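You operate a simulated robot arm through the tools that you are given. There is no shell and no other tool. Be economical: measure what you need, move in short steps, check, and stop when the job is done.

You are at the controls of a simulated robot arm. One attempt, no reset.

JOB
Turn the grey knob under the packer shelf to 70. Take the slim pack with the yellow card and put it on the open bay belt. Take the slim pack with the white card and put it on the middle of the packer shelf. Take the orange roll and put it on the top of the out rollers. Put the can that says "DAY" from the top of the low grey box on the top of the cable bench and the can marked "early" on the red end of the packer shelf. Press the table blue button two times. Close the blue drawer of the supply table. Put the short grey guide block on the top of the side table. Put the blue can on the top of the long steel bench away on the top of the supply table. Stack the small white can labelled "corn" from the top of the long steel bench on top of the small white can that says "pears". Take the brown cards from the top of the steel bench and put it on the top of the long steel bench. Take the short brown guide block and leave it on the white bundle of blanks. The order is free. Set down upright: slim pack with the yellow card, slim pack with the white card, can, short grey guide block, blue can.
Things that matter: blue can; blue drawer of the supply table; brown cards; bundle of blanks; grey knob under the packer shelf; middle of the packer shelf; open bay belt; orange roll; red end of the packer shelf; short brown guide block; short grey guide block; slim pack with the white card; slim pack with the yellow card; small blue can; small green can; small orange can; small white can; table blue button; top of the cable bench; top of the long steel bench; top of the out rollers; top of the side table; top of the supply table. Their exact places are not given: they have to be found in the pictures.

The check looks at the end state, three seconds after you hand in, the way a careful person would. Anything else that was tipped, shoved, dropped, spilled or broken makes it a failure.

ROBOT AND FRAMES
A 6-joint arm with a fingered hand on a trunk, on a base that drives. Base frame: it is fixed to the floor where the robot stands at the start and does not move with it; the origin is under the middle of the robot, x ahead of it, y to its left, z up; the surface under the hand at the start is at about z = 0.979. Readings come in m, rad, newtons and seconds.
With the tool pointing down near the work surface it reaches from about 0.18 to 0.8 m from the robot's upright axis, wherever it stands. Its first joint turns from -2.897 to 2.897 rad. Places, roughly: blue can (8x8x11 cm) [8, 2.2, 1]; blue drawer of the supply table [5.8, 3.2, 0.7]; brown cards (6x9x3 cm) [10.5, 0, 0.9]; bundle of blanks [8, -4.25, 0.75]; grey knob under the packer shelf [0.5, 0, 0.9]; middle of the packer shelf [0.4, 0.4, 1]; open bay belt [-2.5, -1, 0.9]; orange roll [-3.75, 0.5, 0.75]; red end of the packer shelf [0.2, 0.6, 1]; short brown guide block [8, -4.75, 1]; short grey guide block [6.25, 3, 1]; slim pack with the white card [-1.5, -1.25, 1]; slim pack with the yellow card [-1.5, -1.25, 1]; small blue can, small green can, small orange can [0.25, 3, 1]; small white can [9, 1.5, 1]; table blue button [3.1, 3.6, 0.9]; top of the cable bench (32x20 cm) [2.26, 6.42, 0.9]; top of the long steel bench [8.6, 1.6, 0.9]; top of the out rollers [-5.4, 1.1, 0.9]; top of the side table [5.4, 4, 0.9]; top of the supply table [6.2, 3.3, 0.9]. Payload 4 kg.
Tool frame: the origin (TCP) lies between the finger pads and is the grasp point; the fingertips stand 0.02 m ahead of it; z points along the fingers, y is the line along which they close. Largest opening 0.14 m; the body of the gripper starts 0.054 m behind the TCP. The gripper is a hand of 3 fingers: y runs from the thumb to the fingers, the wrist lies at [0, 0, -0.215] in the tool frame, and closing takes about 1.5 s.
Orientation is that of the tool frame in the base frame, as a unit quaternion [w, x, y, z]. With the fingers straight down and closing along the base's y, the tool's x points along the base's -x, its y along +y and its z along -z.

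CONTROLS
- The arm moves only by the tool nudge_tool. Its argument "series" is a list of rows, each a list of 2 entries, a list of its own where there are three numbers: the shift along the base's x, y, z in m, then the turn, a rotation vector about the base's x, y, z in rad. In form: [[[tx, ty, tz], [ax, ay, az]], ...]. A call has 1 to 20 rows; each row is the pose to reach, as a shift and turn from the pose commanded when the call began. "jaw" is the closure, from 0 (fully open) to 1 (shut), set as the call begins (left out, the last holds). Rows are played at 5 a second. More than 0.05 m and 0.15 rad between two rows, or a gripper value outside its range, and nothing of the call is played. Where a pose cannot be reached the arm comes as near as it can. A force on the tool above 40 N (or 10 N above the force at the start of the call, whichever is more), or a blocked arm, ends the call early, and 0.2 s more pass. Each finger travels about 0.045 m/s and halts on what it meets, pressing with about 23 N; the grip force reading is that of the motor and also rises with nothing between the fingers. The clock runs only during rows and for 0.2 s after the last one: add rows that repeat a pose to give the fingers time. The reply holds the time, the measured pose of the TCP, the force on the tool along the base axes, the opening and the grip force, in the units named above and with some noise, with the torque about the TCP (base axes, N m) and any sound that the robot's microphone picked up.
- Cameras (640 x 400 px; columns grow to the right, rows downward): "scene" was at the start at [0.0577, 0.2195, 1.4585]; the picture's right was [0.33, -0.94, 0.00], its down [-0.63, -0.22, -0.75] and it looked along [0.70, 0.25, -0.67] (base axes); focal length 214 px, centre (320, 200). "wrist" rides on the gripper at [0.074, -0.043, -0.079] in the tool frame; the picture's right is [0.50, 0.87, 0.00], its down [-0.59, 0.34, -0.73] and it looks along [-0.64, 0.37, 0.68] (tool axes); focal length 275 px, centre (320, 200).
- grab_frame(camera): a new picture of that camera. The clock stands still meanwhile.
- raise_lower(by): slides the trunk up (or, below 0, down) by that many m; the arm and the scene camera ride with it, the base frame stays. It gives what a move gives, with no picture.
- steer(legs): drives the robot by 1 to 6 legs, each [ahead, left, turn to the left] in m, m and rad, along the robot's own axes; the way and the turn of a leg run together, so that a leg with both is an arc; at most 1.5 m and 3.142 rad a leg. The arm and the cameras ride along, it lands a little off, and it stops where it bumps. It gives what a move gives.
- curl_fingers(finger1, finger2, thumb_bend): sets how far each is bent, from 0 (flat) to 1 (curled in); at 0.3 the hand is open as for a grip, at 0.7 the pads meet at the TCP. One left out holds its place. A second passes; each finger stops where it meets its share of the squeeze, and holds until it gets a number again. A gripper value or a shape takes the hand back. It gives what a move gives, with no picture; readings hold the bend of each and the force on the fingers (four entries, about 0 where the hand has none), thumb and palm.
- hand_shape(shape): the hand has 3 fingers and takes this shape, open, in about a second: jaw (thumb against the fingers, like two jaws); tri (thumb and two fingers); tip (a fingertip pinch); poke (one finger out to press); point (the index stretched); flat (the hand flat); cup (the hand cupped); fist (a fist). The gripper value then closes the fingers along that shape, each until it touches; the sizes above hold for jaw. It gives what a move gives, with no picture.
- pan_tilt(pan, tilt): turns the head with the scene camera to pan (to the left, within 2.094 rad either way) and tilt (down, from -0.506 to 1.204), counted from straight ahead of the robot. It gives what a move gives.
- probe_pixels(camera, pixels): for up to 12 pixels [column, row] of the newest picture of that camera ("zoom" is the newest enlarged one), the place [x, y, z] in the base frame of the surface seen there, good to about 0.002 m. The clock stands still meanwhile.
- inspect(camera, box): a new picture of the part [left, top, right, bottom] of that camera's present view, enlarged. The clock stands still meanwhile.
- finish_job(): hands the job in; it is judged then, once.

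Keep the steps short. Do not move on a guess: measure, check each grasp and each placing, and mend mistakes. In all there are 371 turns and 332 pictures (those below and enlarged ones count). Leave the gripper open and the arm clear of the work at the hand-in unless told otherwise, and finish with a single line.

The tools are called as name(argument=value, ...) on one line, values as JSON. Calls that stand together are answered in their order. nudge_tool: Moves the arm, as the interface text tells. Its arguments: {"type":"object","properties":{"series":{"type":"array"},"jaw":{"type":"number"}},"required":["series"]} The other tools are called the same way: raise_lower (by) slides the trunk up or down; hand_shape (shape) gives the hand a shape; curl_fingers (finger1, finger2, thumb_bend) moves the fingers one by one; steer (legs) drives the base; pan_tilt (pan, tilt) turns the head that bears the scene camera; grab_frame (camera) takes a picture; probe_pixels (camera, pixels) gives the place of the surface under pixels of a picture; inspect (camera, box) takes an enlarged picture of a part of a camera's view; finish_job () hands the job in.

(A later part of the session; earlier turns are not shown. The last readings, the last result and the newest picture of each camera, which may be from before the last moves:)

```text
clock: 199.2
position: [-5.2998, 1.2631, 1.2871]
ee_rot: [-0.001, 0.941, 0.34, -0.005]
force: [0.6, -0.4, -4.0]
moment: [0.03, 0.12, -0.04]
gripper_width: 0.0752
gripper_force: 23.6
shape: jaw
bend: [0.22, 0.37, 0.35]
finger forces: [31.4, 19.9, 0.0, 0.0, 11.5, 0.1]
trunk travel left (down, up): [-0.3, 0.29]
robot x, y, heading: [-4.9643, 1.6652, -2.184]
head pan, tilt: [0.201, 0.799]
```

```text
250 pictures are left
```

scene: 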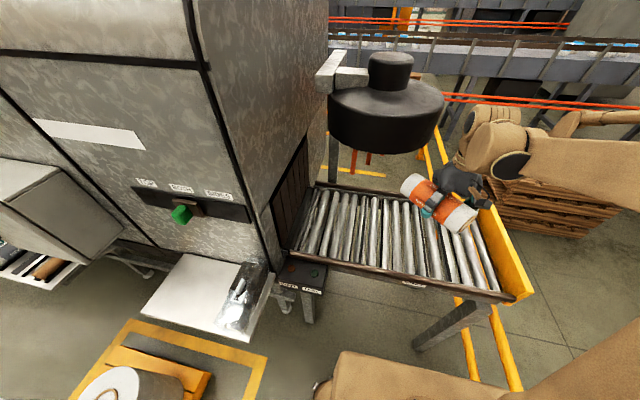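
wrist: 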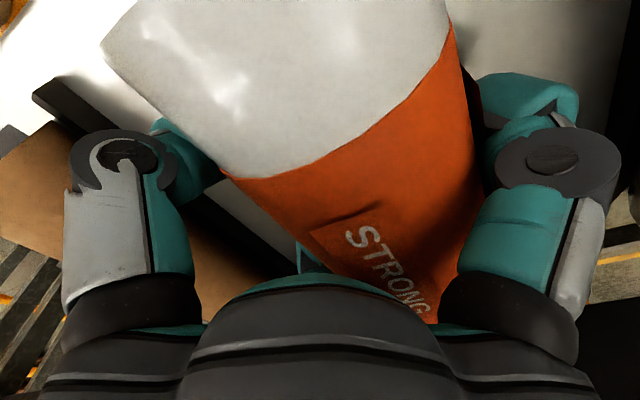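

inspect(camera="scene", box=[290, 60, 550, 310])

probe_pixels(camera="scene", pixels=[[440, 110], [440, 125], [430, 150], [380, 210], [376, 260], [418, 225], [430, 270], [470, 245], [490, 280], [415, 190], [430, 175], [395, 150]])

```text
1.60 times, centred on (420, 185) of scene
```

zoom: 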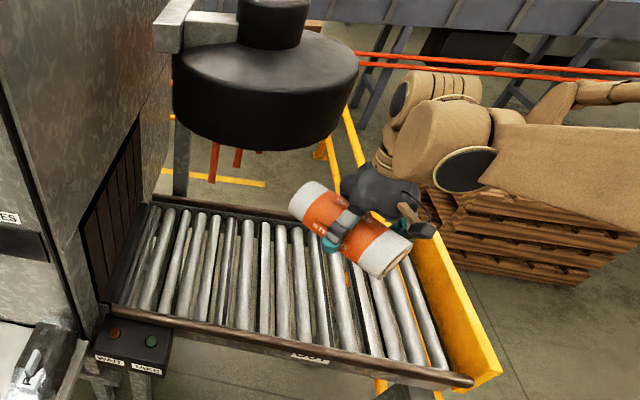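

```text
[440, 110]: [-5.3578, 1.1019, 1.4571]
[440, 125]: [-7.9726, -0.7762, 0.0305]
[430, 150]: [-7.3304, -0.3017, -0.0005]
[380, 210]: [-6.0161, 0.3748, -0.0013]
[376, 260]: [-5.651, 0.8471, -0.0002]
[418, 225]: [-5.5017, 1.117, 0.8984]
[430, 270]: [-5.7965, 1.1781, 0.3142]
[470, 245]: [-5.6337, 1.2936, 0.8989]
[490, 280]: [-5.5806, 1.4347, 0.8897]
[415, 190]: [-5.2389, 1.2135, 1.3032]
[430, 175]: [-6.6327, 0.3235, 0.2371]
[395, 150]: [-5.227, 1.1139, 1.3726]
```

Disk's right edge is at w≈-4.98, so I'll place the roll at (-5.50, 1.19), lying parallel to the rollers. Lower first, then move in while turning.

nudge_tool(series=[[[0, 0, -0.05], [0, 0, 0]], [[0, 0, -0.1], [0, 0, 0]], [[0, 0, -0.15], [0, 0, 0]], [[0, 0, -0.2], [0, 0, 0]], [[-0.0336, -0.0119, -0.2], [0, 0, -0.134]], [[-0.0671, -0.0238, -0.2], [0, 0, -0.267]], [[-0.1007, -0.0357, -0.2], [0, 0, -0.401]], [[-0.1343, -0.0475, -0.2], [0, 0, -0.535]], [[-0.1678, -0.0594, -0.2], [0, 0, -0.668]], [[-0.2014, -0.0713, -0.2], [0, 0, -0.802]], [[-0.2014, -0.0713, -0.2], [0, 0, -0.802]]])

inspect(camera="scene", box=[320, 100, 560, 310])

```text
clock: 201.7
position: [-5.5028, 1.1893, 1.0877]
ee_rot: [-0.003, 0.998, -0.055, -0.003]
force: [-0.2, -0.6, -4.8]
moment: [0.09, 0.1, 0.0]
gripper_width: 0.0745
gripper_force: 23.5
shape: jaw
bend: [0.22, 0.37, 0.35]
finger forces: [31.8, 20.1, 0.1, 0.1, 11.6, 0.0]
trunk travel left (down, up): [-0.3, 0.29]
robot x, y, heading: [-4.9652, 1.6655, -2.18]
head pan, tilt: [0.201, 0.799]
```

```text
1.90 times, centred on (440, 205) of scene
```

zoom: 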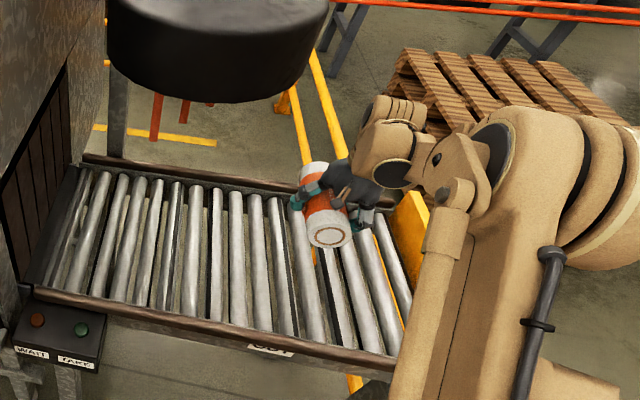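

Parallel to the rollers. Lower in steps until contact.

nudge_tool(series=[[[0, 0, -0.045], [0, 0, 0]], [[0, 0, -0.09], [0, 0, 0]], [[0, 0, -0.125], [0, 0, 0]], [[0, 0, -0.14], [0, 0, 0]], [[0, 0, -0.14], [0, 0, 0]]])

nudge_tool(series=[[[0, 0, -0.004], [0, 0, 0]], [[0, 0, -0.008], [0, 0, 0]], [[0, 0, -0.01], [0, 0, 0]]])

```text
clock: 202.8
position: [-5.5011, 1.1936, 0.9471]
ee_rot: [-0.003, 0.998, -0.055, -0.004]
force: [-0.1, -0.5, -4.4]
moment: [0.09, 0.07, 0.03]
gripper_width: 0.0745
gripper_force: 22.7
shape: jaw
bend: [0.22, 0.37, 0.35]
finger forces: [31.8, 20.1, 0.0, 0.0, 11.7, 0.1]
trunk travel left (down, up): [-0.3, 0.29]
robot x, y, heading: [-4.9659, 1.6648, -2.172]
head pan, tilt: [0.201, 0.799]
```

```text
clock: 203.7
position: [-5.5012, 1.192, 0.9379]
ee_rot: [-0.002, 0.998, -0.055, -0.004]
force: [-1.3, -1.5, 6.5]
moment: [-0.29, -0.01, -0.03]
gripper_width: 0.0749
gripper_force: 22.9
shape: jaw
bend: [0.22, 0.37, 0.35]
finger forces: [30.9, 20.2, 0.1, 0.1, 10.2, 0.0]
trunk travel left (down, up): [-0.3, 0.29]
robot x, y, heading: [-4.9691, 1.6655, -2.176]
head pan, tilt: [0.201, 0.799]
```

Contact made (force from -4.4 to +6.5 N). Release and lift.

nudge_tool(series=[[[0, 0, 0], [0, 0, 0]], [[0, 0, 0], [0, 0, 0]], [[0, 0, 0], [0, 0, 0]], [[0, 0, 0], [0, 0, 0]], [[0, 0, 0], [0, 0, 0]], [[0, 0, 0], [0, 0, 0]], [[0, 0, 0], [0, 0, 0]]], jaw=0)

nudge_tool(series=[[[0, 0, 0.03], [0, 0, 0]], [[0, 0, 0.07], [0, 0, 0]], [[0, 0, 0.11], [0, 0, 0]], [[0, 0, 0.15], [0, 0, 0]], [[0.04, 0.02, 0.16], [0, 0, 0.13]], [[0.08, 0.04, 0.16], [0, 0, 0.27]], [[0.12, 0.06, 0.16], [0, 0, 0.4]], [[0.16, 0.08, 0.16], [0, 0, 0.53]], [[0.2, 0.1, 0.17], [0, 0, 0.67]], [[0.2, 0.1, 0.2], [0, 0, 0.8]], [[0.2, 0.1, 0.2], [0, 0, 0.8]]])

inspect(camera="scene", box=[320, 100, 560, 310])

```text
clock: 205.2
position: [-5.501, 1.1919, 0.9383]
ee_rot: [-0.003, 0.999, -0.054, -0.003]
force: [-0.1, -0.2, 0.3]
moment: [-0.02, 0.01, 0.0]
gripper_width: 0.1401
gripper_force: 0.0
shape: jaw
bend: [0.3, 0.3, 0.3]
finger forces: [0.0, 0.0, 0.0, 0.0, 0.1, 0.1]
trunk travel left (down, up): [-0.3, 0.29]
robot x, y, heading: [-4.9664, 1.6655, -2.174]
head pan, tilt: [0.201, 0.799]
```

```text
clock: 207.7
position: [-5.3022, 1.2937, 1.1405]
ee_rot: [-0.001, 0.94, 0.341, -0.004]
force: [-0.8, -0.1, 0.2]
moment: [-0.01, 0.02, 0.0]
gripper_width: 0.1401
gripper_force: 0.2
shape: jaw
bend: [0.3, 0.3, 0.3]
finger forces: [0.0, 0.0, 0.0, 0.1, 0.1, 0.0]
trunk travel left (down, up): [-0.3, 0.29]
robot x, y, heading: [-4.967, 1.6624, -2.181]
head pan, tilt: [0.201, 0.799]
```

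```text
1.90 times, centred on (440, 205) of scene
```

zoom: 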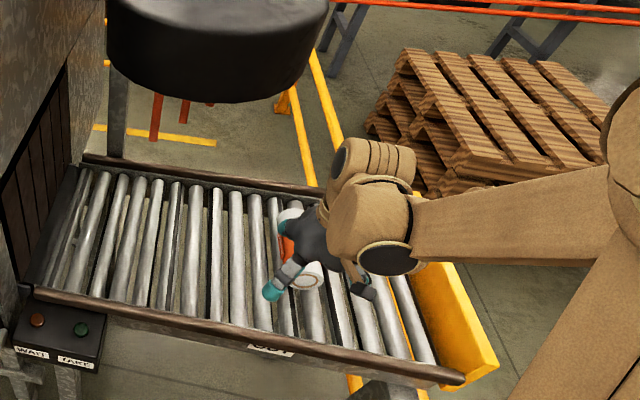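

Roll rests on the rollers. Back out, turn, verify, and look toward the next area (cans near (0.25, 3)).

steer(legs=[[-1.2, 0, 0]])

pan_tilt(pan=0.0, tilt=0.45)

inspect(camera="scene", box=[240, 100, 440, 240])

steer(legs=[[0, 0, 2.2]])

pan_tilt(pan=0.5, tilt=0.35)

grab_frame(camera="scene")

```text
clock: 213.6
position: [-4.6289, 2.2613, 1.1412]
ee_rot: [-0.001, 0.941, 0.339, -0.004]
force: [0.3, 0.4, -0.2]
moment: [0.02, -0.03, -0.02]
gripper_width: 0.14
gripper_force: 0.1
shape: jaw
bend: [0.3, 0.3, 0.3]
finger forces: [0.0, 0.0, 0.1, 0.0, 0.0, 0.0]
trunk travel left (down, up): [-0.3, 0.29]
robot x, y, heading: [-4.2967, 2.633, -2.175]
head pan, tilt: [0.201, 0.799]
```

```text
clock: 214.5
position: [-4.6293, 2.2613, 1.1411]
ee_rot: [-0.001, 0.941, 0.339, -0.004]
force: [-0.6, 0.0, -1.6]
moment: [0.0, -0.02, 0.01]
gripper_width: 0.1398
gripper_force: 0.0
shape: jaw
bend: [0.3, 0.3, 0.3]
finger forces: [0.0, 0.0, 0.0, 0.0, 0.0, 0.0]
trunk travel left (down, up): [-0.3, 0.29]
robot x, y, heading: [-4.2907, 2.6378, -2.178]
head pan, tilt: [0.0, 0.45]
```

```text
2.86 times, centred on (340, 170) of scene
```

zoom: 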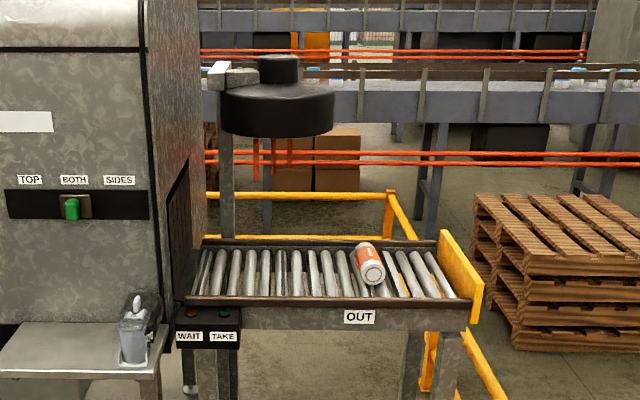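

```text
clock: 219.9
position: [-3.8051, 2.5345, 1.1408]
ee_rot: [0.003, 0.175, 0.985, -0.004]
force: [-0.4, -0.3, 0.9]
moment: [-0.01, -0.01, 0.0]
gripper_width: 0.1401
gripper_force: 0.0
shape: jaw
bend: [0.3, 0.3, 0.3]
finger forces: [0.0, 0.0, 0.0, 0.0, 0.1, 0.1]
trunk travel left (down, up): [-0.3, 0.29]
robot x, y, heading: [-4.297, 2.638, -0.076]
head pan, tilt: [0.0, 0.45]
```

```text
clock: 220.8
position: [-3.804, 2.5343, 1.1402]
ee_rot: [0.003, 0.174, 0.985, -0.003]
force: [-0.2, -0.8, 0.6]
moment: [0.0, 0.04, -0.01]
gripper_width: 0.1399
gripper_force: 0.0
shape: jaw
bend: [0.3, 0.3, 0.3]
finger forces: [0.0, 0.0, 0.1, 0.0, 0.0, 0.0]
trunk travel left (down, up): [-0.3, 0.29]
robot x, y, heading: [-4.2931, 2.6325, -0.079]
head pan, tilt: [0.499, 0.351]
```

```text
245 pictures are left
```

scene: 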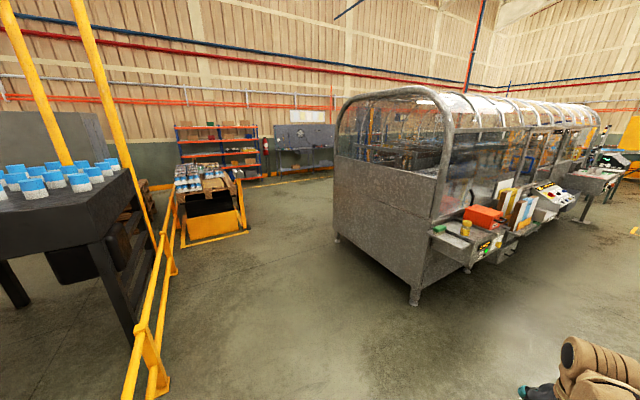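

The roll lies well on the rollers. Now measure the packer's end to go round it.

probe_pixels(camera="scene", pixels=[[415, 300], [337, 238], [340, 100], [290, 240], [160, 330], [235, 230], [210, 180], [300, 170], [180, 230], [260, 170], [480, 280]])

inspect(camera="scene", box=[150, 100, 350, 250])

```text
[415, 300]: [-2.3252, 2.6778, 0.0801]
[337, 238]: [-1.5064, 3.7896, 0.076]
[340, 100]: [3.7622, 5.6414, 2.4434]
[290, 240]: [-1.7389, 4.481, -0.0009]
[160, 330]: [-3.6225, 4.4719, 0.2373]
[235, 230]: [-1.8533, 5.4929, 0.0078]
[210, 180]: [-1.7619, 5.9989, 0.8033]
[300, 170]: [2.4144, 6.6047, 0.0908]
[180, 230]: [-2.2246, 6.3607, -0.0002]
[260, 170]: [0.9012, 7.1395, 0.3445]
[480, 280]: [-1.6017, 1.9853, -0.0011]
```

```text
2.67 times, centred on (250, 175) of scene
```

zoom: 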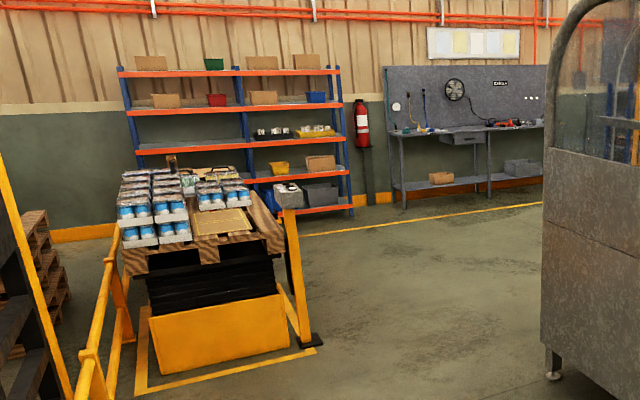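

Path is clear between the machine end and the lift table. Drive round the back.

steer(legs=[[0, 0, 0.741], [1.5, 0, 0], [1.45, 0, 0]])

pan_tilt(pan=-0.8, tilt=0.4)

grab_frame(camera="scene")

pan_tilt(pan=0.2, tilt=0.4)

grab_frame(camera="scene")

```text
clock: 236.8
position: [-1.5178, 4.6182, 1.1393]
ee_rot: [0.003, -0.174, 0.985, -0.002]
force: [0.3, -0.6, -0.3]
moment: [0.01, 0.01, -0.03]
gripper_width: 0.1402
gripper_force: 0.1
shape: jaw
bend: [0.3, 0.3, 0.3]
finger forces: [0.0, 0.1, 0.0, 0.0, 0.1, 0.0]
trunk travel left (down, up): [-0.3, 0.29]
robot x, y, heading: [-1.9592, 4.3827, 0.62]
head pan, tilt: [0.499, 0.351]
```

```text
clock: 238.3
position: [-1.5181, 4.6173, 1.14]
ee_rot: [0.005, -0.174, 0.985, -0.003]
force: [0.2, 0.1, -0.6]
moment: [0.01, 0.0, 0.03]
gripper_width: 0.1402
gripper_force: 0.0
shape: jaw
bend: [0.3, 0.3, 0.3]
finger forces: [0.0, 0.1, 0.0, 0.0, 0.0, 0.1]
trunk travel left (down, up): [-0.3, 0.29]
robot x, y, heading: [-1.9585, 4.38, 0.621]
head pan, tilt: [-0.799, 0.4]
```

```text
243 pictures are left
```

scene: 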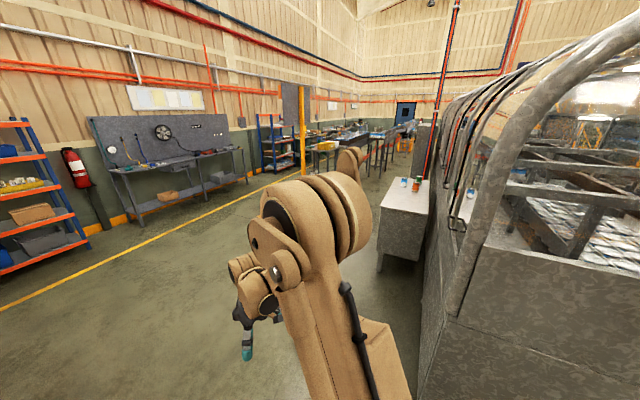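

```text
clock: 239.6
position: [-1.5177, 4.6173, 1.1408]
ee_rot: [0.003, -0.173, 0.985, -0.001]
force: [0.5, 0.3, -0.3]
moment: [0.01, 0.0, 0.01]
gripper_width: 0.1398
gripper_force: 0.1
shape: jaw
bend: [0.3, 0.3, 0.3]
finger forces: [0.1, 0.0, 0.0, 0.0, 0.0, 0.1]
trunk travel left (down, up): [-0.3, 0.29]
robot x, y, heading: [-1.9596, 4.376, 0.624]
head pan, tilt: [0.201, 0.4]
```

```text
242 pictures are left
```

scene: 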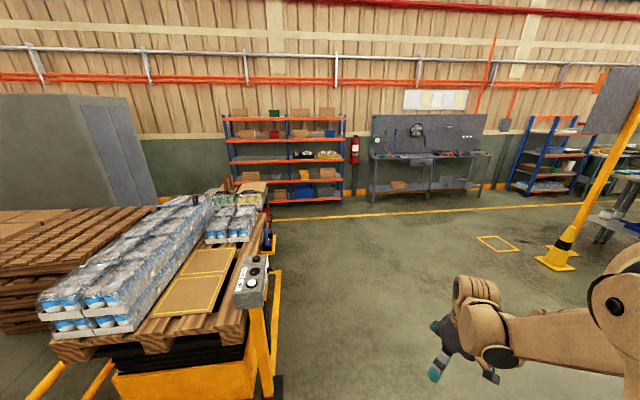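

The low grey box with small cans stands at the machine's back. Drive there.

steer(legs=[[1.083, -0.139, 0], [0, 0, -1.252], [1.1, 0, 0], [1.0, 0, 0], [0, 0, -1.57]])

pan_tilt(pan=0.0, tilt=0.7)

grab_frame(camera="scene")

```text
clock: 262.1
position: [0.2814, 3.2261, 1.1392]
ee_rot: [-0.002, 0.95, 0.313, -0.004]
force: [0.7, 0.2, 0.5]
moment: [0.01, 0.0, -0.01]
gripper_width: 0.1402
gripper_force: 0.1
shape: jaw
bend: [0.3, 0.3, 0.3]
finger forces: [0.1, 0.0, 0.0, 0.0, 0.1, 0.0]
trunk travel left (down, up): [-0.3, 0.29]
robot x, y, heading: [0.6306, 3.5804, -2.23]
head pan, tilt: [0.201, 0.4]
```

```text
clock: 262.9
position: [0.2808, 3.2255, 1.1393]
ee_rot: [-0.002, 0.95, 0.313, -0.005]
force: [-0.5, -0.7, 0.5]
moment: [0.01, -0.03, -0.03]
gripper_width: 0.1399
gripper_force: 0.1
shape: jaw
bend: [0.3, 0.3, 0.3]
finger forces: [0.0, 0.0, 0.0, 0.0, 0.0, 0.1]
trunk travel left (down, up): [-0.3, 0.29]
robot x, y, heading: [0.6342, 3.5814, -2.231]
head pan, tilt: [0.0, 0.7]
```

```text
241 pictures are left
```

scene: 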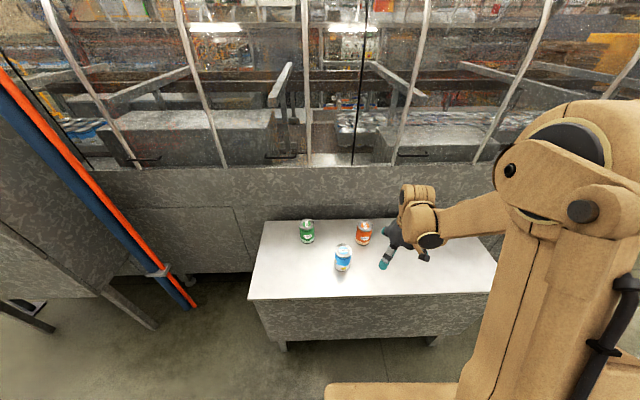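

inspect(camera="scene", box=[280, 205, 400, 285])

probe_pixels(camera="zoom", pixels=[[145, 82], [145, 130], [340, 222], [340, 275], [445, 92], [445, 140], [120, 85], [168, 85], [300, 222], [378, 222], [405, 95], [485, 95]])

```text
5.00 times, centred on (340, 245) of scene
```

zoom: 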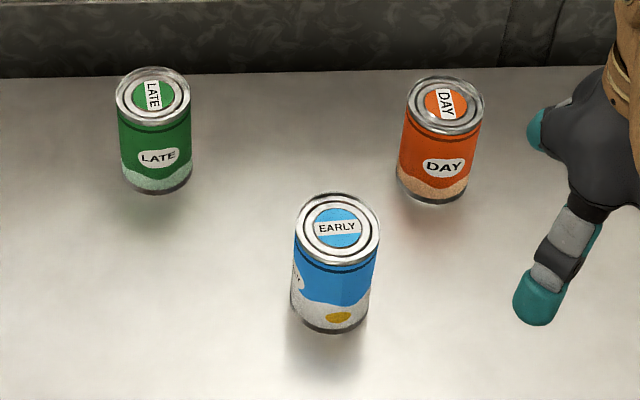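

```text
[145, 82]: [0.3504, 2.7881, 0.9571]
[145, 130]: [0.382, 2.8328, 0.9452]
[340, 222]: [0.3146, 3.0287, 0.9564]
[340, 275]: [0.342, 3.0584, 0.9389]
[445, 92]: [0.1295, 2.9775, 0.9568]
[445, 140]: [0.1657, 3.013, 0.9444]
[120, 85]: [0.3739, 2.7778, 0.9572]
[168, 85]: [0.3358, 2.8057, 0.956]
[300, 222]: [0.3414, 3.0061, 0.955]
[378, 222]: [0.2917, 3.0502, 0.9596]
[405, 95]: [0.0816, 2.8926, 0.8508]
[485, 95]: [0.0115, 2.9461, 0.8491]
```

Labels: green LATE, blue EARLY, orange DAY. First EARLY (to the red end). Its centre is (0.317, 3.028), top 0.957. Move above it and check.

nudge_tool(series=[[[0.009, -0.049, 0], [0, 0, 0]], [[0.018, -0.098, 0], [0, 0, 0]], [[0.027, -0.147, 0], [0, 0, 0]], [[0.036, -0.196, 0], [0, 0, 0]], [[0.036, -0.197, -0.04], [0, 0, 0]], [[0.036, -0.197, -0.08], [0, 0, 0]], [[0.036, -0.197, -0.12], [0, 0, 0]], [[0.036, -0.197, -0.12], [0, 0, 0]]])

grab_frame(camera="wrist")

probe_pixels(camera="wrist", pixels=[[320, 120], [320, 150], [270, 130], [370, 130], [320, 100]])

```text
clock: 264.6
position: [0.317, 3.0285, 1.0201]
ee_rot: [-0.002, 0.95, 0.313, -0.005]
force: [0.9, 0.2, -0.5]
moment: [-0.02, 0.02, -0.03]
gripper_width: 0.14
gripper_force: 0.1
shape: jaw
bend: [0.3, 0.3, 0.3]
finger forces: [0.0, 0.1, 0.1, 0.0, 0.0, 0.1]
trunk travel left (down, up): [-0.3, 0.29]
robot x, y, heading: [0.6379, 3.5802, -2.233]
head pan, tilt: [0.0, 0.7]
```

```text
239 pictures are left
```

wrist: 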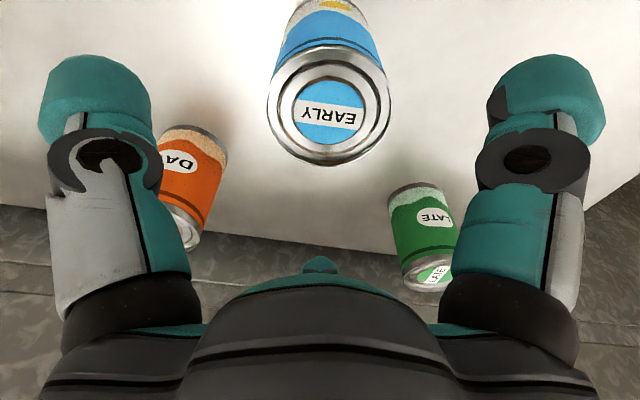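

```text
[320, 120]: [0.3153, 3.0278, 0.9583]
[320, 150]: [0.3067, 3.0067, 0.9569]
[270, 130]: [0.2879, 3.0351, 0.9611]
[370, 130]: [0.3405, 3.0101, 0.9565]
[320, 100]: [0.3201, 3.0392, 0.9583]
```

Centre of the lid is about (0.3235, 3.0356). Correct by 6–7 mm, descend to z 0.92 and close.

nudge_tool(series=[[[0.006, 0.007, -0.03], [0, 0, 0]], [[0.006, 0.007, -0.065], [0, 0, 0]], [[0.006, 0.007, -0.1], [0, 0, 0]], [[0.006, 0.007, -0.1], [0, 0, 0]]])

nudge_tool(series=[[[0, 0, 0], [0, 0, 0]], [[0, 0, 0], [0, 0, 0]], [[0, 0, 0], [0, 0, 0]], [[0, 0, 0], [0, 0, 0]], [[0, 0, 0], [0, 0, 0]], [[0, 0, 0], [0, 0, 0]], [[0, 0, 0], [0, 0, 0]], [[0, 0, 0], [0, 0, 0]]], jaw=0.9)

grab_frame(camera="wrist")

```text
clock: 265.6
position: [0.3226, 3.0356, 0.9179]
ee_rot: [-0.001, 0.95, 0.313, -0.004]
force: [-0.6, 0.1, 1.3]
moment: [0.01, -0.01, -0.01]
gripper_width: 0.1402
gripper_force: 0.0
shape: jaw
bend: [0.3, 0.3, 0.3]
finger forces: [0.1, 0.6, 0.1, 0.1, 0.1, 0.0]
trunk travel left (down, up): [-0.3, 0.29]
robot x, y, heading: [0.6352, 3.5779, -2.231]
head pan, tilt: [0.0, 0.7]
```

```text
clock: 267.4
position: [0.3228, 3.0361, 0.9186]
ee_rot: [-0.002, 0.95, 0.313, -0.004]
force: [-0.6, -0.4, 0.5]
moment: [0.02, 0.01, 0.01]
gripper_width: 0.0634
gripper_force: 22.6
shape: jaw
bend: [0.36, 0.35, 0.35]
finger forces: [20.4, 20.5, 0.0, 0.0, 20.7, 0.1]
trunk travel left (down, up): [-0.3, 0.29]
robot x, y, heading: [0.6371, 3.5811, -2.231]
head pan, tilt: [0.0, 0.7]
```

```text
238 pictures are left
```

wrist: 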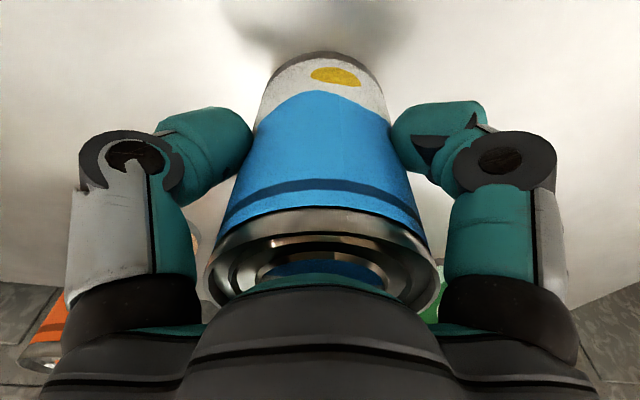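

Even three-point grip (20 N each). Lift and retract.

nudge_tool(series=[[[0, 0, 0.03], [0, 0, 0]], [[0, 0, 0.07], [0, 0, 0]], [[0, 0, 0.12], [0, 0, 0]], [[0, 0, 0.17], [0, 0, 0]], [[0, 0, 0.22], [0, 0, 0]], [[0, 0, 0.27], [0, 0, 0]], [[0.02, 0.035, 0.3], [0, 0, 0]], [[0.04, 0.07, 0.3], [0, 0, 0]], [[0.06, 0.11, 0.3], [0, 0, 0]], [[0.06, 0.11, 0.3], [0, 0, 0]]])

grab_frame(camera="scene")

```text
refused: row 7 steps farther than a row can; nothing moved
```

```text
237 pictures are left
```

scene: 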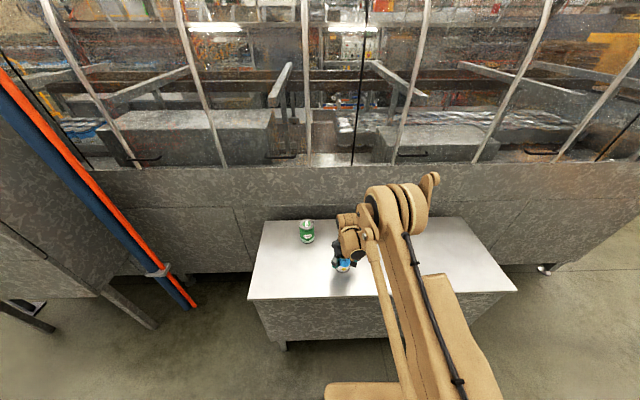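

nudge_tool(series=[[[0, 0, 0.03], [0, 0, 0]], [[0, 0, 0.07], [0, 0, 0]], [[0, 0, 0.12], [0, 0, 0]], [[0, 0, 0.17], [0, 0, 0]], [[0, 0, 0.22], [0, 0, 0]], [[0, 0, 0.27], [0, 0, 0]], [[0.02, 0.035, 0.28], [0, 0, 0]], [[0.04, 0.07, 0.29], [0, 0, 0]], [[0.06, 0.11, 0.3], [0, 0, 0]], [[0.06, 0.11, 0.3], [0, 0, 0]]])

grab_frame(camera="scene")

```text
clock: 269.6
position: [0.3809, 3.1443, 1.2207]
ee_rot: [-0.002, 0.95, 0.313, -0.003]
force: [0.0, -1.4, -1.6]
moment: [0.0, -0.03, 0.01]
gripper_width: 0.0635
gripper_force: 22.9
shape: jaw
bend: [0.36, 0.35, 0.35]
finger forces: [20.4, 20.9, 0.1, 0.1, 20.8, 0.1]
trunk travel left (down, up): [-0.3, 0.29]
robot x, y, heading: [0.6351, 3.5793, -2.226]
head pan, tilt: [0.0, 0.7]
```

```text
236 pictures are left
```

scene: 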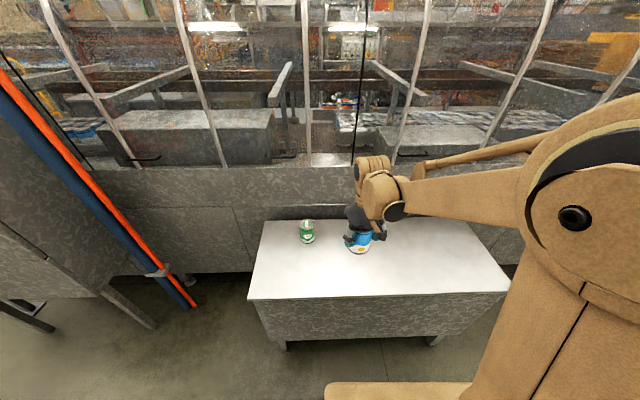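

EARLY is held. Drive back round the machine end to the packer front.

steer(legs=[[0, 0, 0.027], [0.1, -1.48, 0], [0.57, -1.0, 0], [1.05, -0.05, 0], [1.05, -0.05, 0], [1.0, 0.2, 0]])

pan_tilt(pan=1.5, tilt=0.4)

grab_frame(camera="scene")

```text
clock: 297.9
position: [-3.7946, 1.5597, 1.221]
ee_rot: [-0.002, 0.947, 0.32, -0.004]
force: [-0.3, 0.3, -1.8]
moment: [0.01, 0.01, 0.01]
gripper_width: 0.0634
gripper_force: 23.0
shape: jaw
bend: [0.36, 0.35, 0.35]
finger forces: [20.4, 20.7, 0.1, 0.0, 20.7, 0.0]
trunk travel left (down, up): [-0.3, 0.29]
robot x, y, heading: [-3.5475, 1.9964, -2.212]
head pan, tilt: [0.0, 0.7]
```

```text
clock: 299.5
position: [-3.7942, 1.5596, 1.2219]
ee_rot: [-0.001, 0.947, 0.321, -0.004]
force: [0.4, 1.1, -2.7]
moment: [0.01, -0.03, 0.01]
gripper_width: 0.0636
gripper_force: 23.2
shape: jaw
bend: [0.36, 0.35, 0.35]
finger forces: [20.4, 20.8, 0.0, 0.1, 20.7, 0.1]
trunk travel left (down, up): [-0.3, 0.29]
robot x, y, heading: [-3.5513, 2.0024, -2.211]
head pan, tilt: [1.499, 0.4]
```

```text
235 pictures are left
```

scene: 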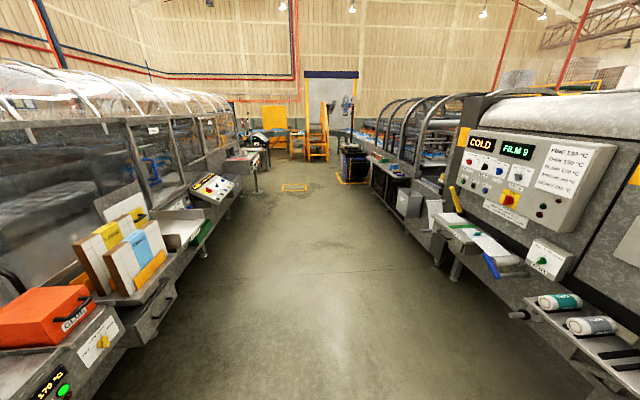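

Aisle is clear. Drive along it, turn to face the packer shelf's red end.

steer(legs=[[0, 1.45, 0], [0, 1.45, 0], [0, 0, 1.571], [0, 0, 1.581], [0.05, -1.03, 0]])

pan_tilt(pan=0.0, tilt=0.7)

grab_frame(camera="scene")

```text
clock: 325.9
position: [-0.1781, 0.0646, 1.2202]
ee_rot: [0.004, -0.297, 0.955, -0.002]
force: [0.2, -0.3, -1.5]
moment: [0.02, -0.01, -0.01]
gripper_width: 0.0633
gripper_force: 22.4
shape: jaw
bend: [0.36, 0.35, 0.35]
finger forces: [20.0, 20.6, 0.0, 0.1, 20.3, 0.1]
trunk travel left (down, up): [-0.3, 0.29]
robot x, y, heading: [-0.4439, -0.3633, 0.88]
head pan, tilt: [1.499, 0.4]
```

```text
clock: 327.5
position: [-0.1789, 0.0657, 1.2211]
ee_rot: [0.005, -0.297, 0.955, -0.001]
force: [-0.1, 0.1, -0.7]
moment: [-0.01, -0.01, -0.02]
gripper_width: 0.0631
gripper_force: 22.9
shape: jaw
bend: [0.36, 0.35, 0.35]
finger forces: [20.0, 20.4, 0.0, 0.1, 20.2, 0.0]
trunk travel left (down, up): [-0.3, 0.29]
robot x, y, heading: [-0.4466, -0.3595, 0.874]
head pan, tilt: [0.0, 0.7]
```

```text
234 pictures are left
```

scene: 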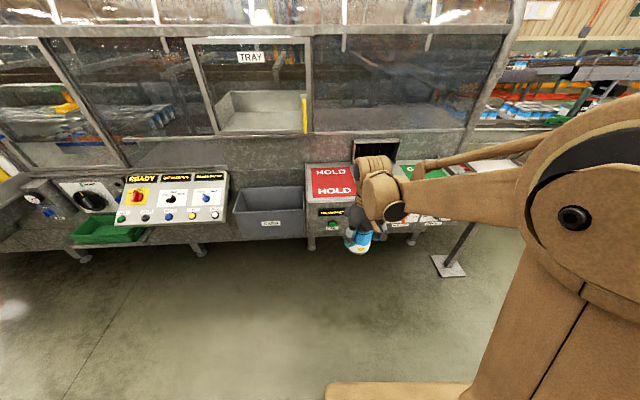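

steer(legs=[[0, 0, 0.068], [0.43, -0.03, 0]])

grab_frame(camera="scene")

```text
clock: 330.6
position: [0.07, 0.4146, 1.2205]
ee_rot: [0.004, -0.33, 0.944, -0.001]
force: [0.2, 1.0, -1.6]
moment: [0.0, -0.03, 0.03]
gripper_width: 0.0631
gripper_force: 22.9
shape: jaw
bend: [0.36, 0.35, 0.35]
finger forces: [20.0, 20.8, 0.0, 0.0, 20.4, 0.0]
trunk travel left (down, up): [-0.3, 0.29]
robot x, y, heading: [-0.1667, -0.0313, 0.946]
head pan, tilt: [0.0, 0.7]
```

```text
233 pictures are left
```

scene: 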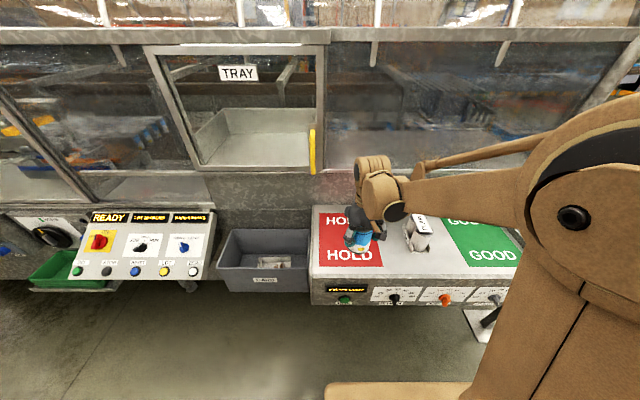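

Move the can over the red area's centre (0.16, 0.539) and lower.

nudge_tool(series=[[[0.023, 0.031, 0], [0, 0, 0]], [[0.045, 0.062, 0], [0, 0, 0]], [[0.068, 0.093, 0], [0, 0, 0]], [[0.09, 0.124, 0], [0, 0, 0]], [[0.09, 0.124, -0.045], [0, 0, 0]], [[0.09, 0.124, -0.09], [0, 0, 0]], [[0.09, 0.124, -0.135], [0, 0, 0]], [[0.09, 0.124, -0.163], [0, 0, 0]], [[0.09, 0.124, -0.163], [0, 0, 0]]])

inspect(camera="scene", box=[290, 150, 450, 310])

nudge_tool(series=[[[0, 0, -0.005], [0, 0, 0]], [[0, 0, -0.011], [0, 0, 0]], [[0, 0, -0.011], [0, 0, 0]]])

```text
clock: 332.6
position: [0.1572, 0.5382, 1.0584]
ee_rot: [0.004, -0.33, 0.944, -0.001]
force: [0.4, 0.5, -1.2]
moment: [0.01, 0.02, -0.02]
gripper_width: 0.063
gripper_force: 23.1
shape: jaw
bend: [0.36, 0.35, 0.35]
finger forces: [20.0, 20.8, 0.1, 0.1, 20.3, 0.1]
trunk travel left (down, up): [-0.3, 0.29]
robot x, y, heading: [-0.1725, -0.0301, 0.944]
head pan, tilt: [0.0, 0.7]
```

```text
2.50 times, centred on (370, 230) of scene
```

zoom: 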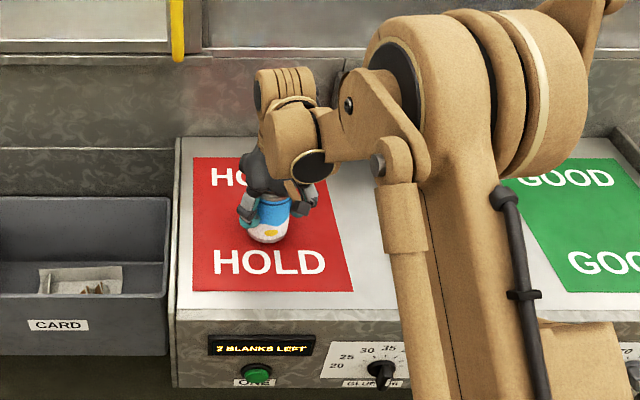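

```text
clock: 333.4
position: [0.1573, 0.5376, 1.0468]
ee_rot: [0.005, -0.33, 0.944, -0.002]
force: [0.9, 0.1, -1.4]
moment: [0.02, 0.03, -0.02]
gripper_width: 0.063
gripper_force: 23.5
shape: jaw
bend: [0.36, 0.35, 0.35]
finger forces: [20.0, 20.7, 0.0, 0.0, 20.2, 0.1]
trunk travel left (down, up): [-0.3, 0.29]
robot x, y, heading: [-0.1693, -0.0281, 0.951]
head pan, tilt: [0.0, 0.7]
```

Almost touching; go down 3 mm more.

nudge_tool(series=[[[0, 0, -0.0015], [0, 0, 0]], [[0, 0, -0.003], [0, 0, 0]], [[0, 0, -0.003], [0, 0, 0]]])

```text
clock: 334.2
position: [0.156, 0.537, 1.0465]
ee_rot: [0.004, -0.33, 0.944, -0.001]
force: [1.7, 3.1, 17.4]
moment: [-0.03, -0.14, 0.05]
gripper_width: 0.0635
gripper_force: 23.3
shape: jaw
bend: [0.36, 0.35, 0.35]
finger forces: [22.8, 24.3, 0.0, 0.0, 25.0, 0.0]
trunk travel left (down, up): [-0.3, 0.29]
robot x, y, heading: [-0.1653, -0.0293, 0.945]
head pan, tilt: [0.0, 0.7]
```

Firm contact. Raise 1 mm, release and lift clear.

nudge_tool(series=[[[0, 0, 0.0015], [0, 0, 0]], [[0, 0, 0.0015], [0, 0, 0]], [[0, 0, 0.0015], [0, 0, 0]], [[0, 0, 0.0015], [0, 0, 0]], [[0, 0, 0.0015], [0, 0, 0]], [[0, 0, 0.0015], [0, 0, 0]], [[0, 0, 0.0015], [0, 0, 0]]], jaw=0)

nudge_tool(series=[[[0, 0, 0.03], [0, 0, 0]], [[0, 0, 0.07], [0, 0, 0]], [[0, 0, 0.11], [0, 0, 0]], [[0, 0, 0.16], [0, 0, 0]], [[-0.03, -0.04, 0.16], [0, 0, 0]], [[-0.06, -0.08, 0.16], [0, 0, 0]], [[-0.09, -0.12, 0.16], [0, 0, 0]]])

inspect(camera="scene", box=[290, 150, 530, 310])

```text
clock: 335.8
position: [0.1591, 0.5383, 1.0464]
ee_rot: [0.003, -0.33, 0.944, -0.001]
force: [0.6, 0.3, 0.1]
moment: [0.02, -0.04, 0.0]
gripper_width: 0.1402
gripper_force: 0.0
shape: jaw
bend: [0.3, 0.3, 0.3]
finger forces: [0.0, 0.0, 0.1, 0.0, 0.0, 0.0]
trunk travel left (down, up): [-0.3, 0.29]
robot x, y, heading: [-0.1674, -0.0278, 0.942]
head pan, tilt: [0.0, 0.7]
```

```text
clock: 337.4
position: [0.0683, 0.4159, 1.2088]
ee_rot: [0.005, -0.33, 0.944, -0.002]
force: [0.2, 0.1, 1.1]
moment: [0.03, 0.02, 0.0]
gripper_width: 0.1399
gripper_force: 0.1
shape: jaw
bend: [0.3, 0.3, 0.3]
finger forces: [0.0, 0.1, 0.0, 0.1, 0.0, 0.0]
trunk travel left (down, up): [-0.3, 0.29]
robot x, y, heading: [-0.1707, -0.0302, 0.947]
head pan, tilt: [0.0, 0.7]
```

```text
2.50 times, centred on (410, 230) of scene
```

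zoom: 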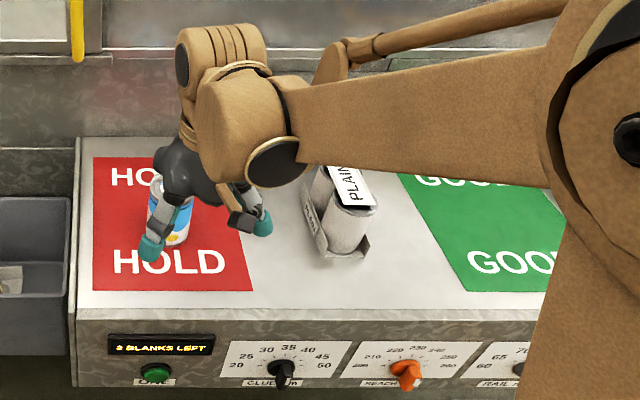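

EARLY stands on the red end. Drive back round to fetch DAY.

steer(legs=[[-0.4, 0, 0], [0, 1.31, 0], [0, 1.31, 0], [0, 1.31, 0], [1.05, 0, 0], [1.05, 0, 0]])

pan_tilt(pan=-0.5, tilt=0.4)

grab_frame(camera="scene")

```text
clock: 367.9
position: [-1.9843, 3.9948, 1.2075]
ee_rot: [0.004, -0.297, 0.955, -0.002]
force: [-0.3, 0.5, -0.1]
moment: [0.04, -0.01, -0.01]
gripper_width: 0.1403
gripper_force: 0.1
shape: jaw
bend: [0.3, 0.3, 0.3]
finger forces: [0.1, 0.1, 0.1, 0.1, 0.0, 0.1]
trunk travel left (down, up): [-0.3, 0.29]
robot x, y, heading: [-2.2529, 3.5619, 0.873]
head pan, tilt: [0.0, 0.7]
```

```text
clock: 368.8
position: [-1.9852, 3.9948, 1.2079]
ee_rot: [0.004, -0.295, 0.955, -0.002]
force: [-0.4, 0.2, 0.8]
moment: [-0.01, 0.01, -0.01]
gripper_width: 0.14
gripper_force: 0.1
shape: jaw
bend: [0.3, 0.3, 0.3]
finger forces: [0.0, 0.1, 0.0, 0.0, 0.1, 0.0]
trunk travel left (down, up): [-0.3, 0.29]
robot x, y, heading: [-2.2545, 3.5635, 0.876]
head pan, tilt: [-0.499, 0.4]
```

```text
230 pictures are left
```

scene: 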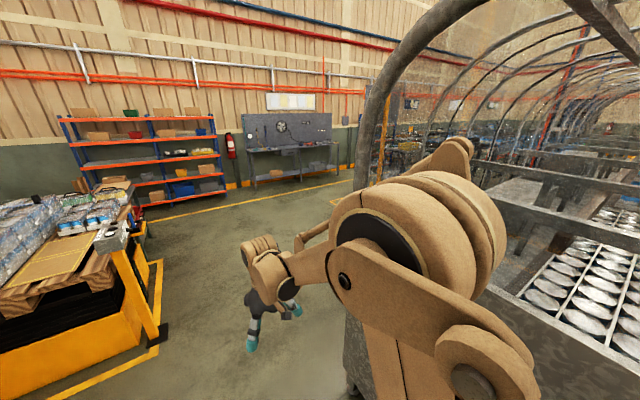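

steer(legs=[[0, 0, 0.066], [1.0, 0.1, 0], [0.5, -0.95, 0], [0.1, -1.42, 0], [0, 0, 1.571], [0, 0, 1.6]])

pan_tilt(pan=0.0, tilt=0.7)

grab_frame(camera="scene")

```text
clock: 394.1
position: [0.3181, 3.0772, 1.2104]
ee_rot: [-0.002, 0.928, 0.373, -0.005]
force: [0.1, 0.3, 0.0]
moment: [-0.01, -0.02, 0.0]
gripper_width: 0.1399
gripper_force: 0.1
shape: jaw
bend: [0.3, 0.3, 0.3]
finger forces: [0.0, 0.1, 0.0, 0.0, 0.0, 0.1]
trunk travel left (down, up): [-0.3, 0.29]
robot x, y, heading: [0.5194, 3.5421, -2.109]
head pan, tilt: [-0.499, 0.4]
```

```text
clock: 395.0
position: [0.3183, 3.077, 1.207]
ee_rot: [-0.002, 0.928, 0.372, -0.005]
force: [-0.6, 0.0, -0.6]
moment: [-0.01, -0.02, -0.01]
gripper_width: 0.1399
gripper_force: 0.1
shape: jaw
bend: [0.3, 0.3, 0.3]
finger forces: [0.1, 0.1, 0.1, 0.0, 0.0, 0.0]
trunk travel left (down, up): [-0.3, 0.29]
robot x, y, heading: [0.5199, 3.5479, -2.105]
head pan, tilt: [0.0, 0.7]
```

```text
229 pictures are left
```

scene: 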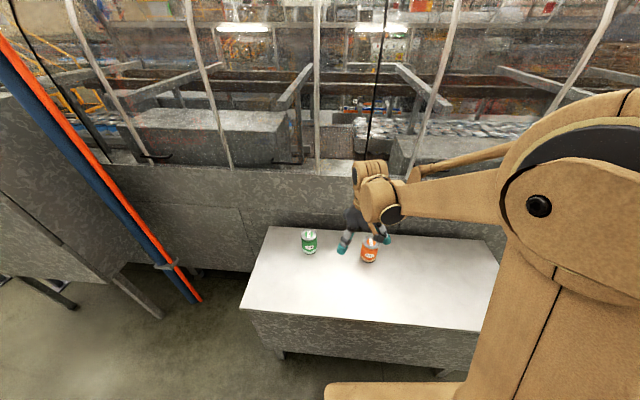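

inspect(camera="scene", box=[340, 220, 400, 270])

probe_pixels(camera="zoom", pixels=[[228, 215], [400, 215], [315, 190], [315, 240], [265, 215], [365, 215]])

```text
8.00 times, centred on (370, 245) of scene
```

zoom: 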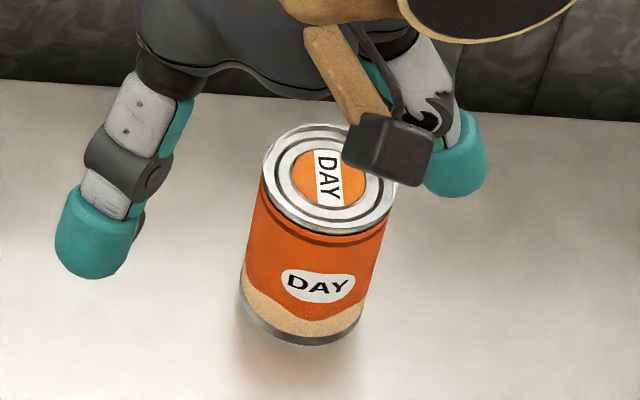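

```text
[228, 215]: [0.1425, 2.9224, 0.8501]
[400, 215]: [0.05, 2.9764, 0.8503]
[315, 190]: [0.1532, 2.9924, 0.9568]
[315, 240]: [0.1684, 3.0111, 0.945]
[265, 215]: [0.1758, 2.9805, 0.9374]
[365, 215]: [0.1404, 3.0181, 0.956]
```

DAY can lid centre about (0.144, 2.992). Move above it.

nudge_tool(series=[[[-0.043, -0.021, 0], [0, 0, 0]], [[-0.087, -0.042, 0], [0, 0, 0]], [[-0.13, -0.063, 0], [0, 0, 0]], [[-0.174, -0.085, 0], [0, 0, 0]], [[-0.174, -0.085, -0.05], [0, 0, 0]], [[-0.174, -0.085, -0.1], [0, 0, 0]], [[-0.174, -0.085, -0.15], [0, 0, 0]], [[-0.174, -0.085, -0.187], [0, 0, 0]], [[-0.174, -0.085, -0.187], [0, 0, 0]]])

grab_frame(camera="wrist")

probe_pixels(camera="wrist", pixels=[[320, 120], [320, 105], [330, 105], [285, 110], [370, 110]])

```text
clock: 397.0
position: [0.1416, 2.9896, 1.0213]
ee_rot: [-0.001, 0.928, 0.373, -0.004]
force: [-0.5, -0.8, 0.8]
moment: [-0.02, -0.05, 0.0]
gripper_width: 0.1401
gripper_force: 0.0
shape: jaw
bend: [0.3, 0.3, 0.3]
finger forces: [0.0, 0.1, 0.1, 0.0, 0.0, 0.0]
trunk travel left (down, up): [-0.3, 0.29]
robot x, y, heading: [0.5142, 3.5454, -2.109]
head pan, tilt: [0.0, 0.7]
```

```text
227 pictures are left
```

wrist: 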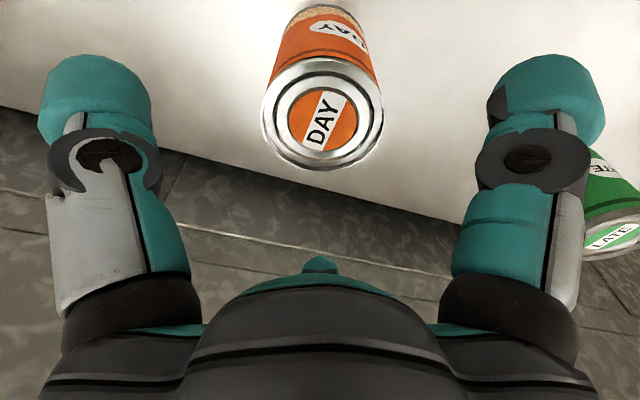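

```text
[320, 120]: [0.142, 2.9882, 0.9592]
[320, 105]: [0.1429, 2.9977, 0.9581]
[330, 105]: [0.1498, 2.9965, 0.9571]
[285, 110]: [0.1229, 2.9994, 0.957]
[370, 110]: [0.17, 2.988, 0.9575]
```

nudge_tool(series=[[[0.002, 0.003, -0.03], [0, 0, 0]], [[0.002, 0.003, -0.065], [0, 0, 0]], [[0.002, 0.003, -0.102], [0, 0, 0]], [[0.002, 0.003, -0.102], [0, 0, 0]]])

nudge_tool(series=[[[0, 0, 0], [0, 0, 0]], [[0, 0, 0], [0, 0, 0]], [[0, 0, 0], [0, 0, 0]], [[0, 0, 0], [0, 0, 0]], [[0, 0, 0], [0, 0, 0]], [[0, 0, 0], [0, 0, 0]], [[0, 0, 0], [0, 0, 0]], [[0, 0, 0], [0, 0, 0]]], jaw=0.9)

nudge_tool(series=[[[0, 0, 0.03], [0, 0, 0]], [[0, 0, 0.07], [0, 0, 0]], [[0, 0, 0.12], [0, 0, 0]], [[0, 0, 0.17], [0, 0, 0]], [[0, 0, 0.22], [0, 0, 0]], [[0, 0, 0.27], [0, 0, 0]], [[0.022, 0.035, 0.28], [0, 0, 0]], [[0.045, 0.07, 0.28], [0, 0, 0]], [[0.07, 0.11, 0.28], [0, 0, 0]], [[0.07, 0.11, 0.28], [0, 0, 0]]])

grab_frame(camera="scene")

```text
clock: 398.0
position: [0.1461, 2.9949, 0.92]
ee_rot: [-0.001, 0.928, 0.372, -0.005]
force: [-0.5, -0.5, 0.4]
moment: [-0.02, -0.01, 0.01]
gripper_width: 0.14
gripper_force: 0.1
shape: jaw
bend: [0.3, 0.3, 0.3]
finger forces: [0.0, 0.7, 0.0, 0.0, 0.1, 0.0]
trunk travel left (down, up): [-0.3, 0.29]
robot x, y, heading: [0.5185, 3.5446, -2.105]
head pan, tilt: [0.0, 0.7]
```

```text
clock: 399.8
position: [0.1456, 2.9944, 0.9194]
ee_rot: [-0.001, 0.928, 0.372, -0.004]
force: [-0.8, 0.2, 0.5]
moment: [-0.01, -0.01, -0.01]
gripper_width: 0.064
gripper_force: 23.6
shape: jaw
bend: [0.36, 0.35, 0.35]
finger forces: [20.4, 20.3, 0.0, 0.0, 21.1, 0.1]
trunk travel left (down, up): [-0.3, 0.29]
robot x, y, heading: [0.5159, 3.5491, -2.107]
head pan, tilt: [0.0, 0.7]
```

```text
clock: 402.0
position: [0.2135, 3.1042, 1.199]
ee_rot: [-0.002, 0.928, 0.372, -0.004]
force: [-0.1, -0.5, -1.6]
moment: [0.01, -0.02, 0.02]
gripper_width: 0.064
gripper_force: 23.0
shape: jaw
bend: [0.36, 0.35, 0.35]
finger forces: [20.3, 20.6, 0.1, 0.1, 21.0, 0.1]
trunk travel left (down, up): [-0.3, 0.29]
robot x, y, heading: [0.5134, 3.5454, -2.106]
head pan, tilt: [0.0, 0.7]
```

```text
226 pictures are left
```

scene: 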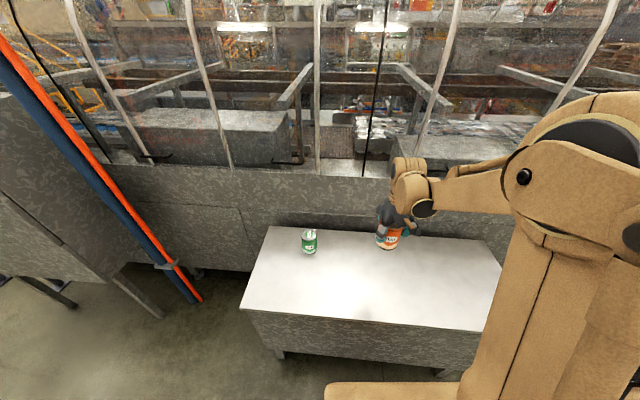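

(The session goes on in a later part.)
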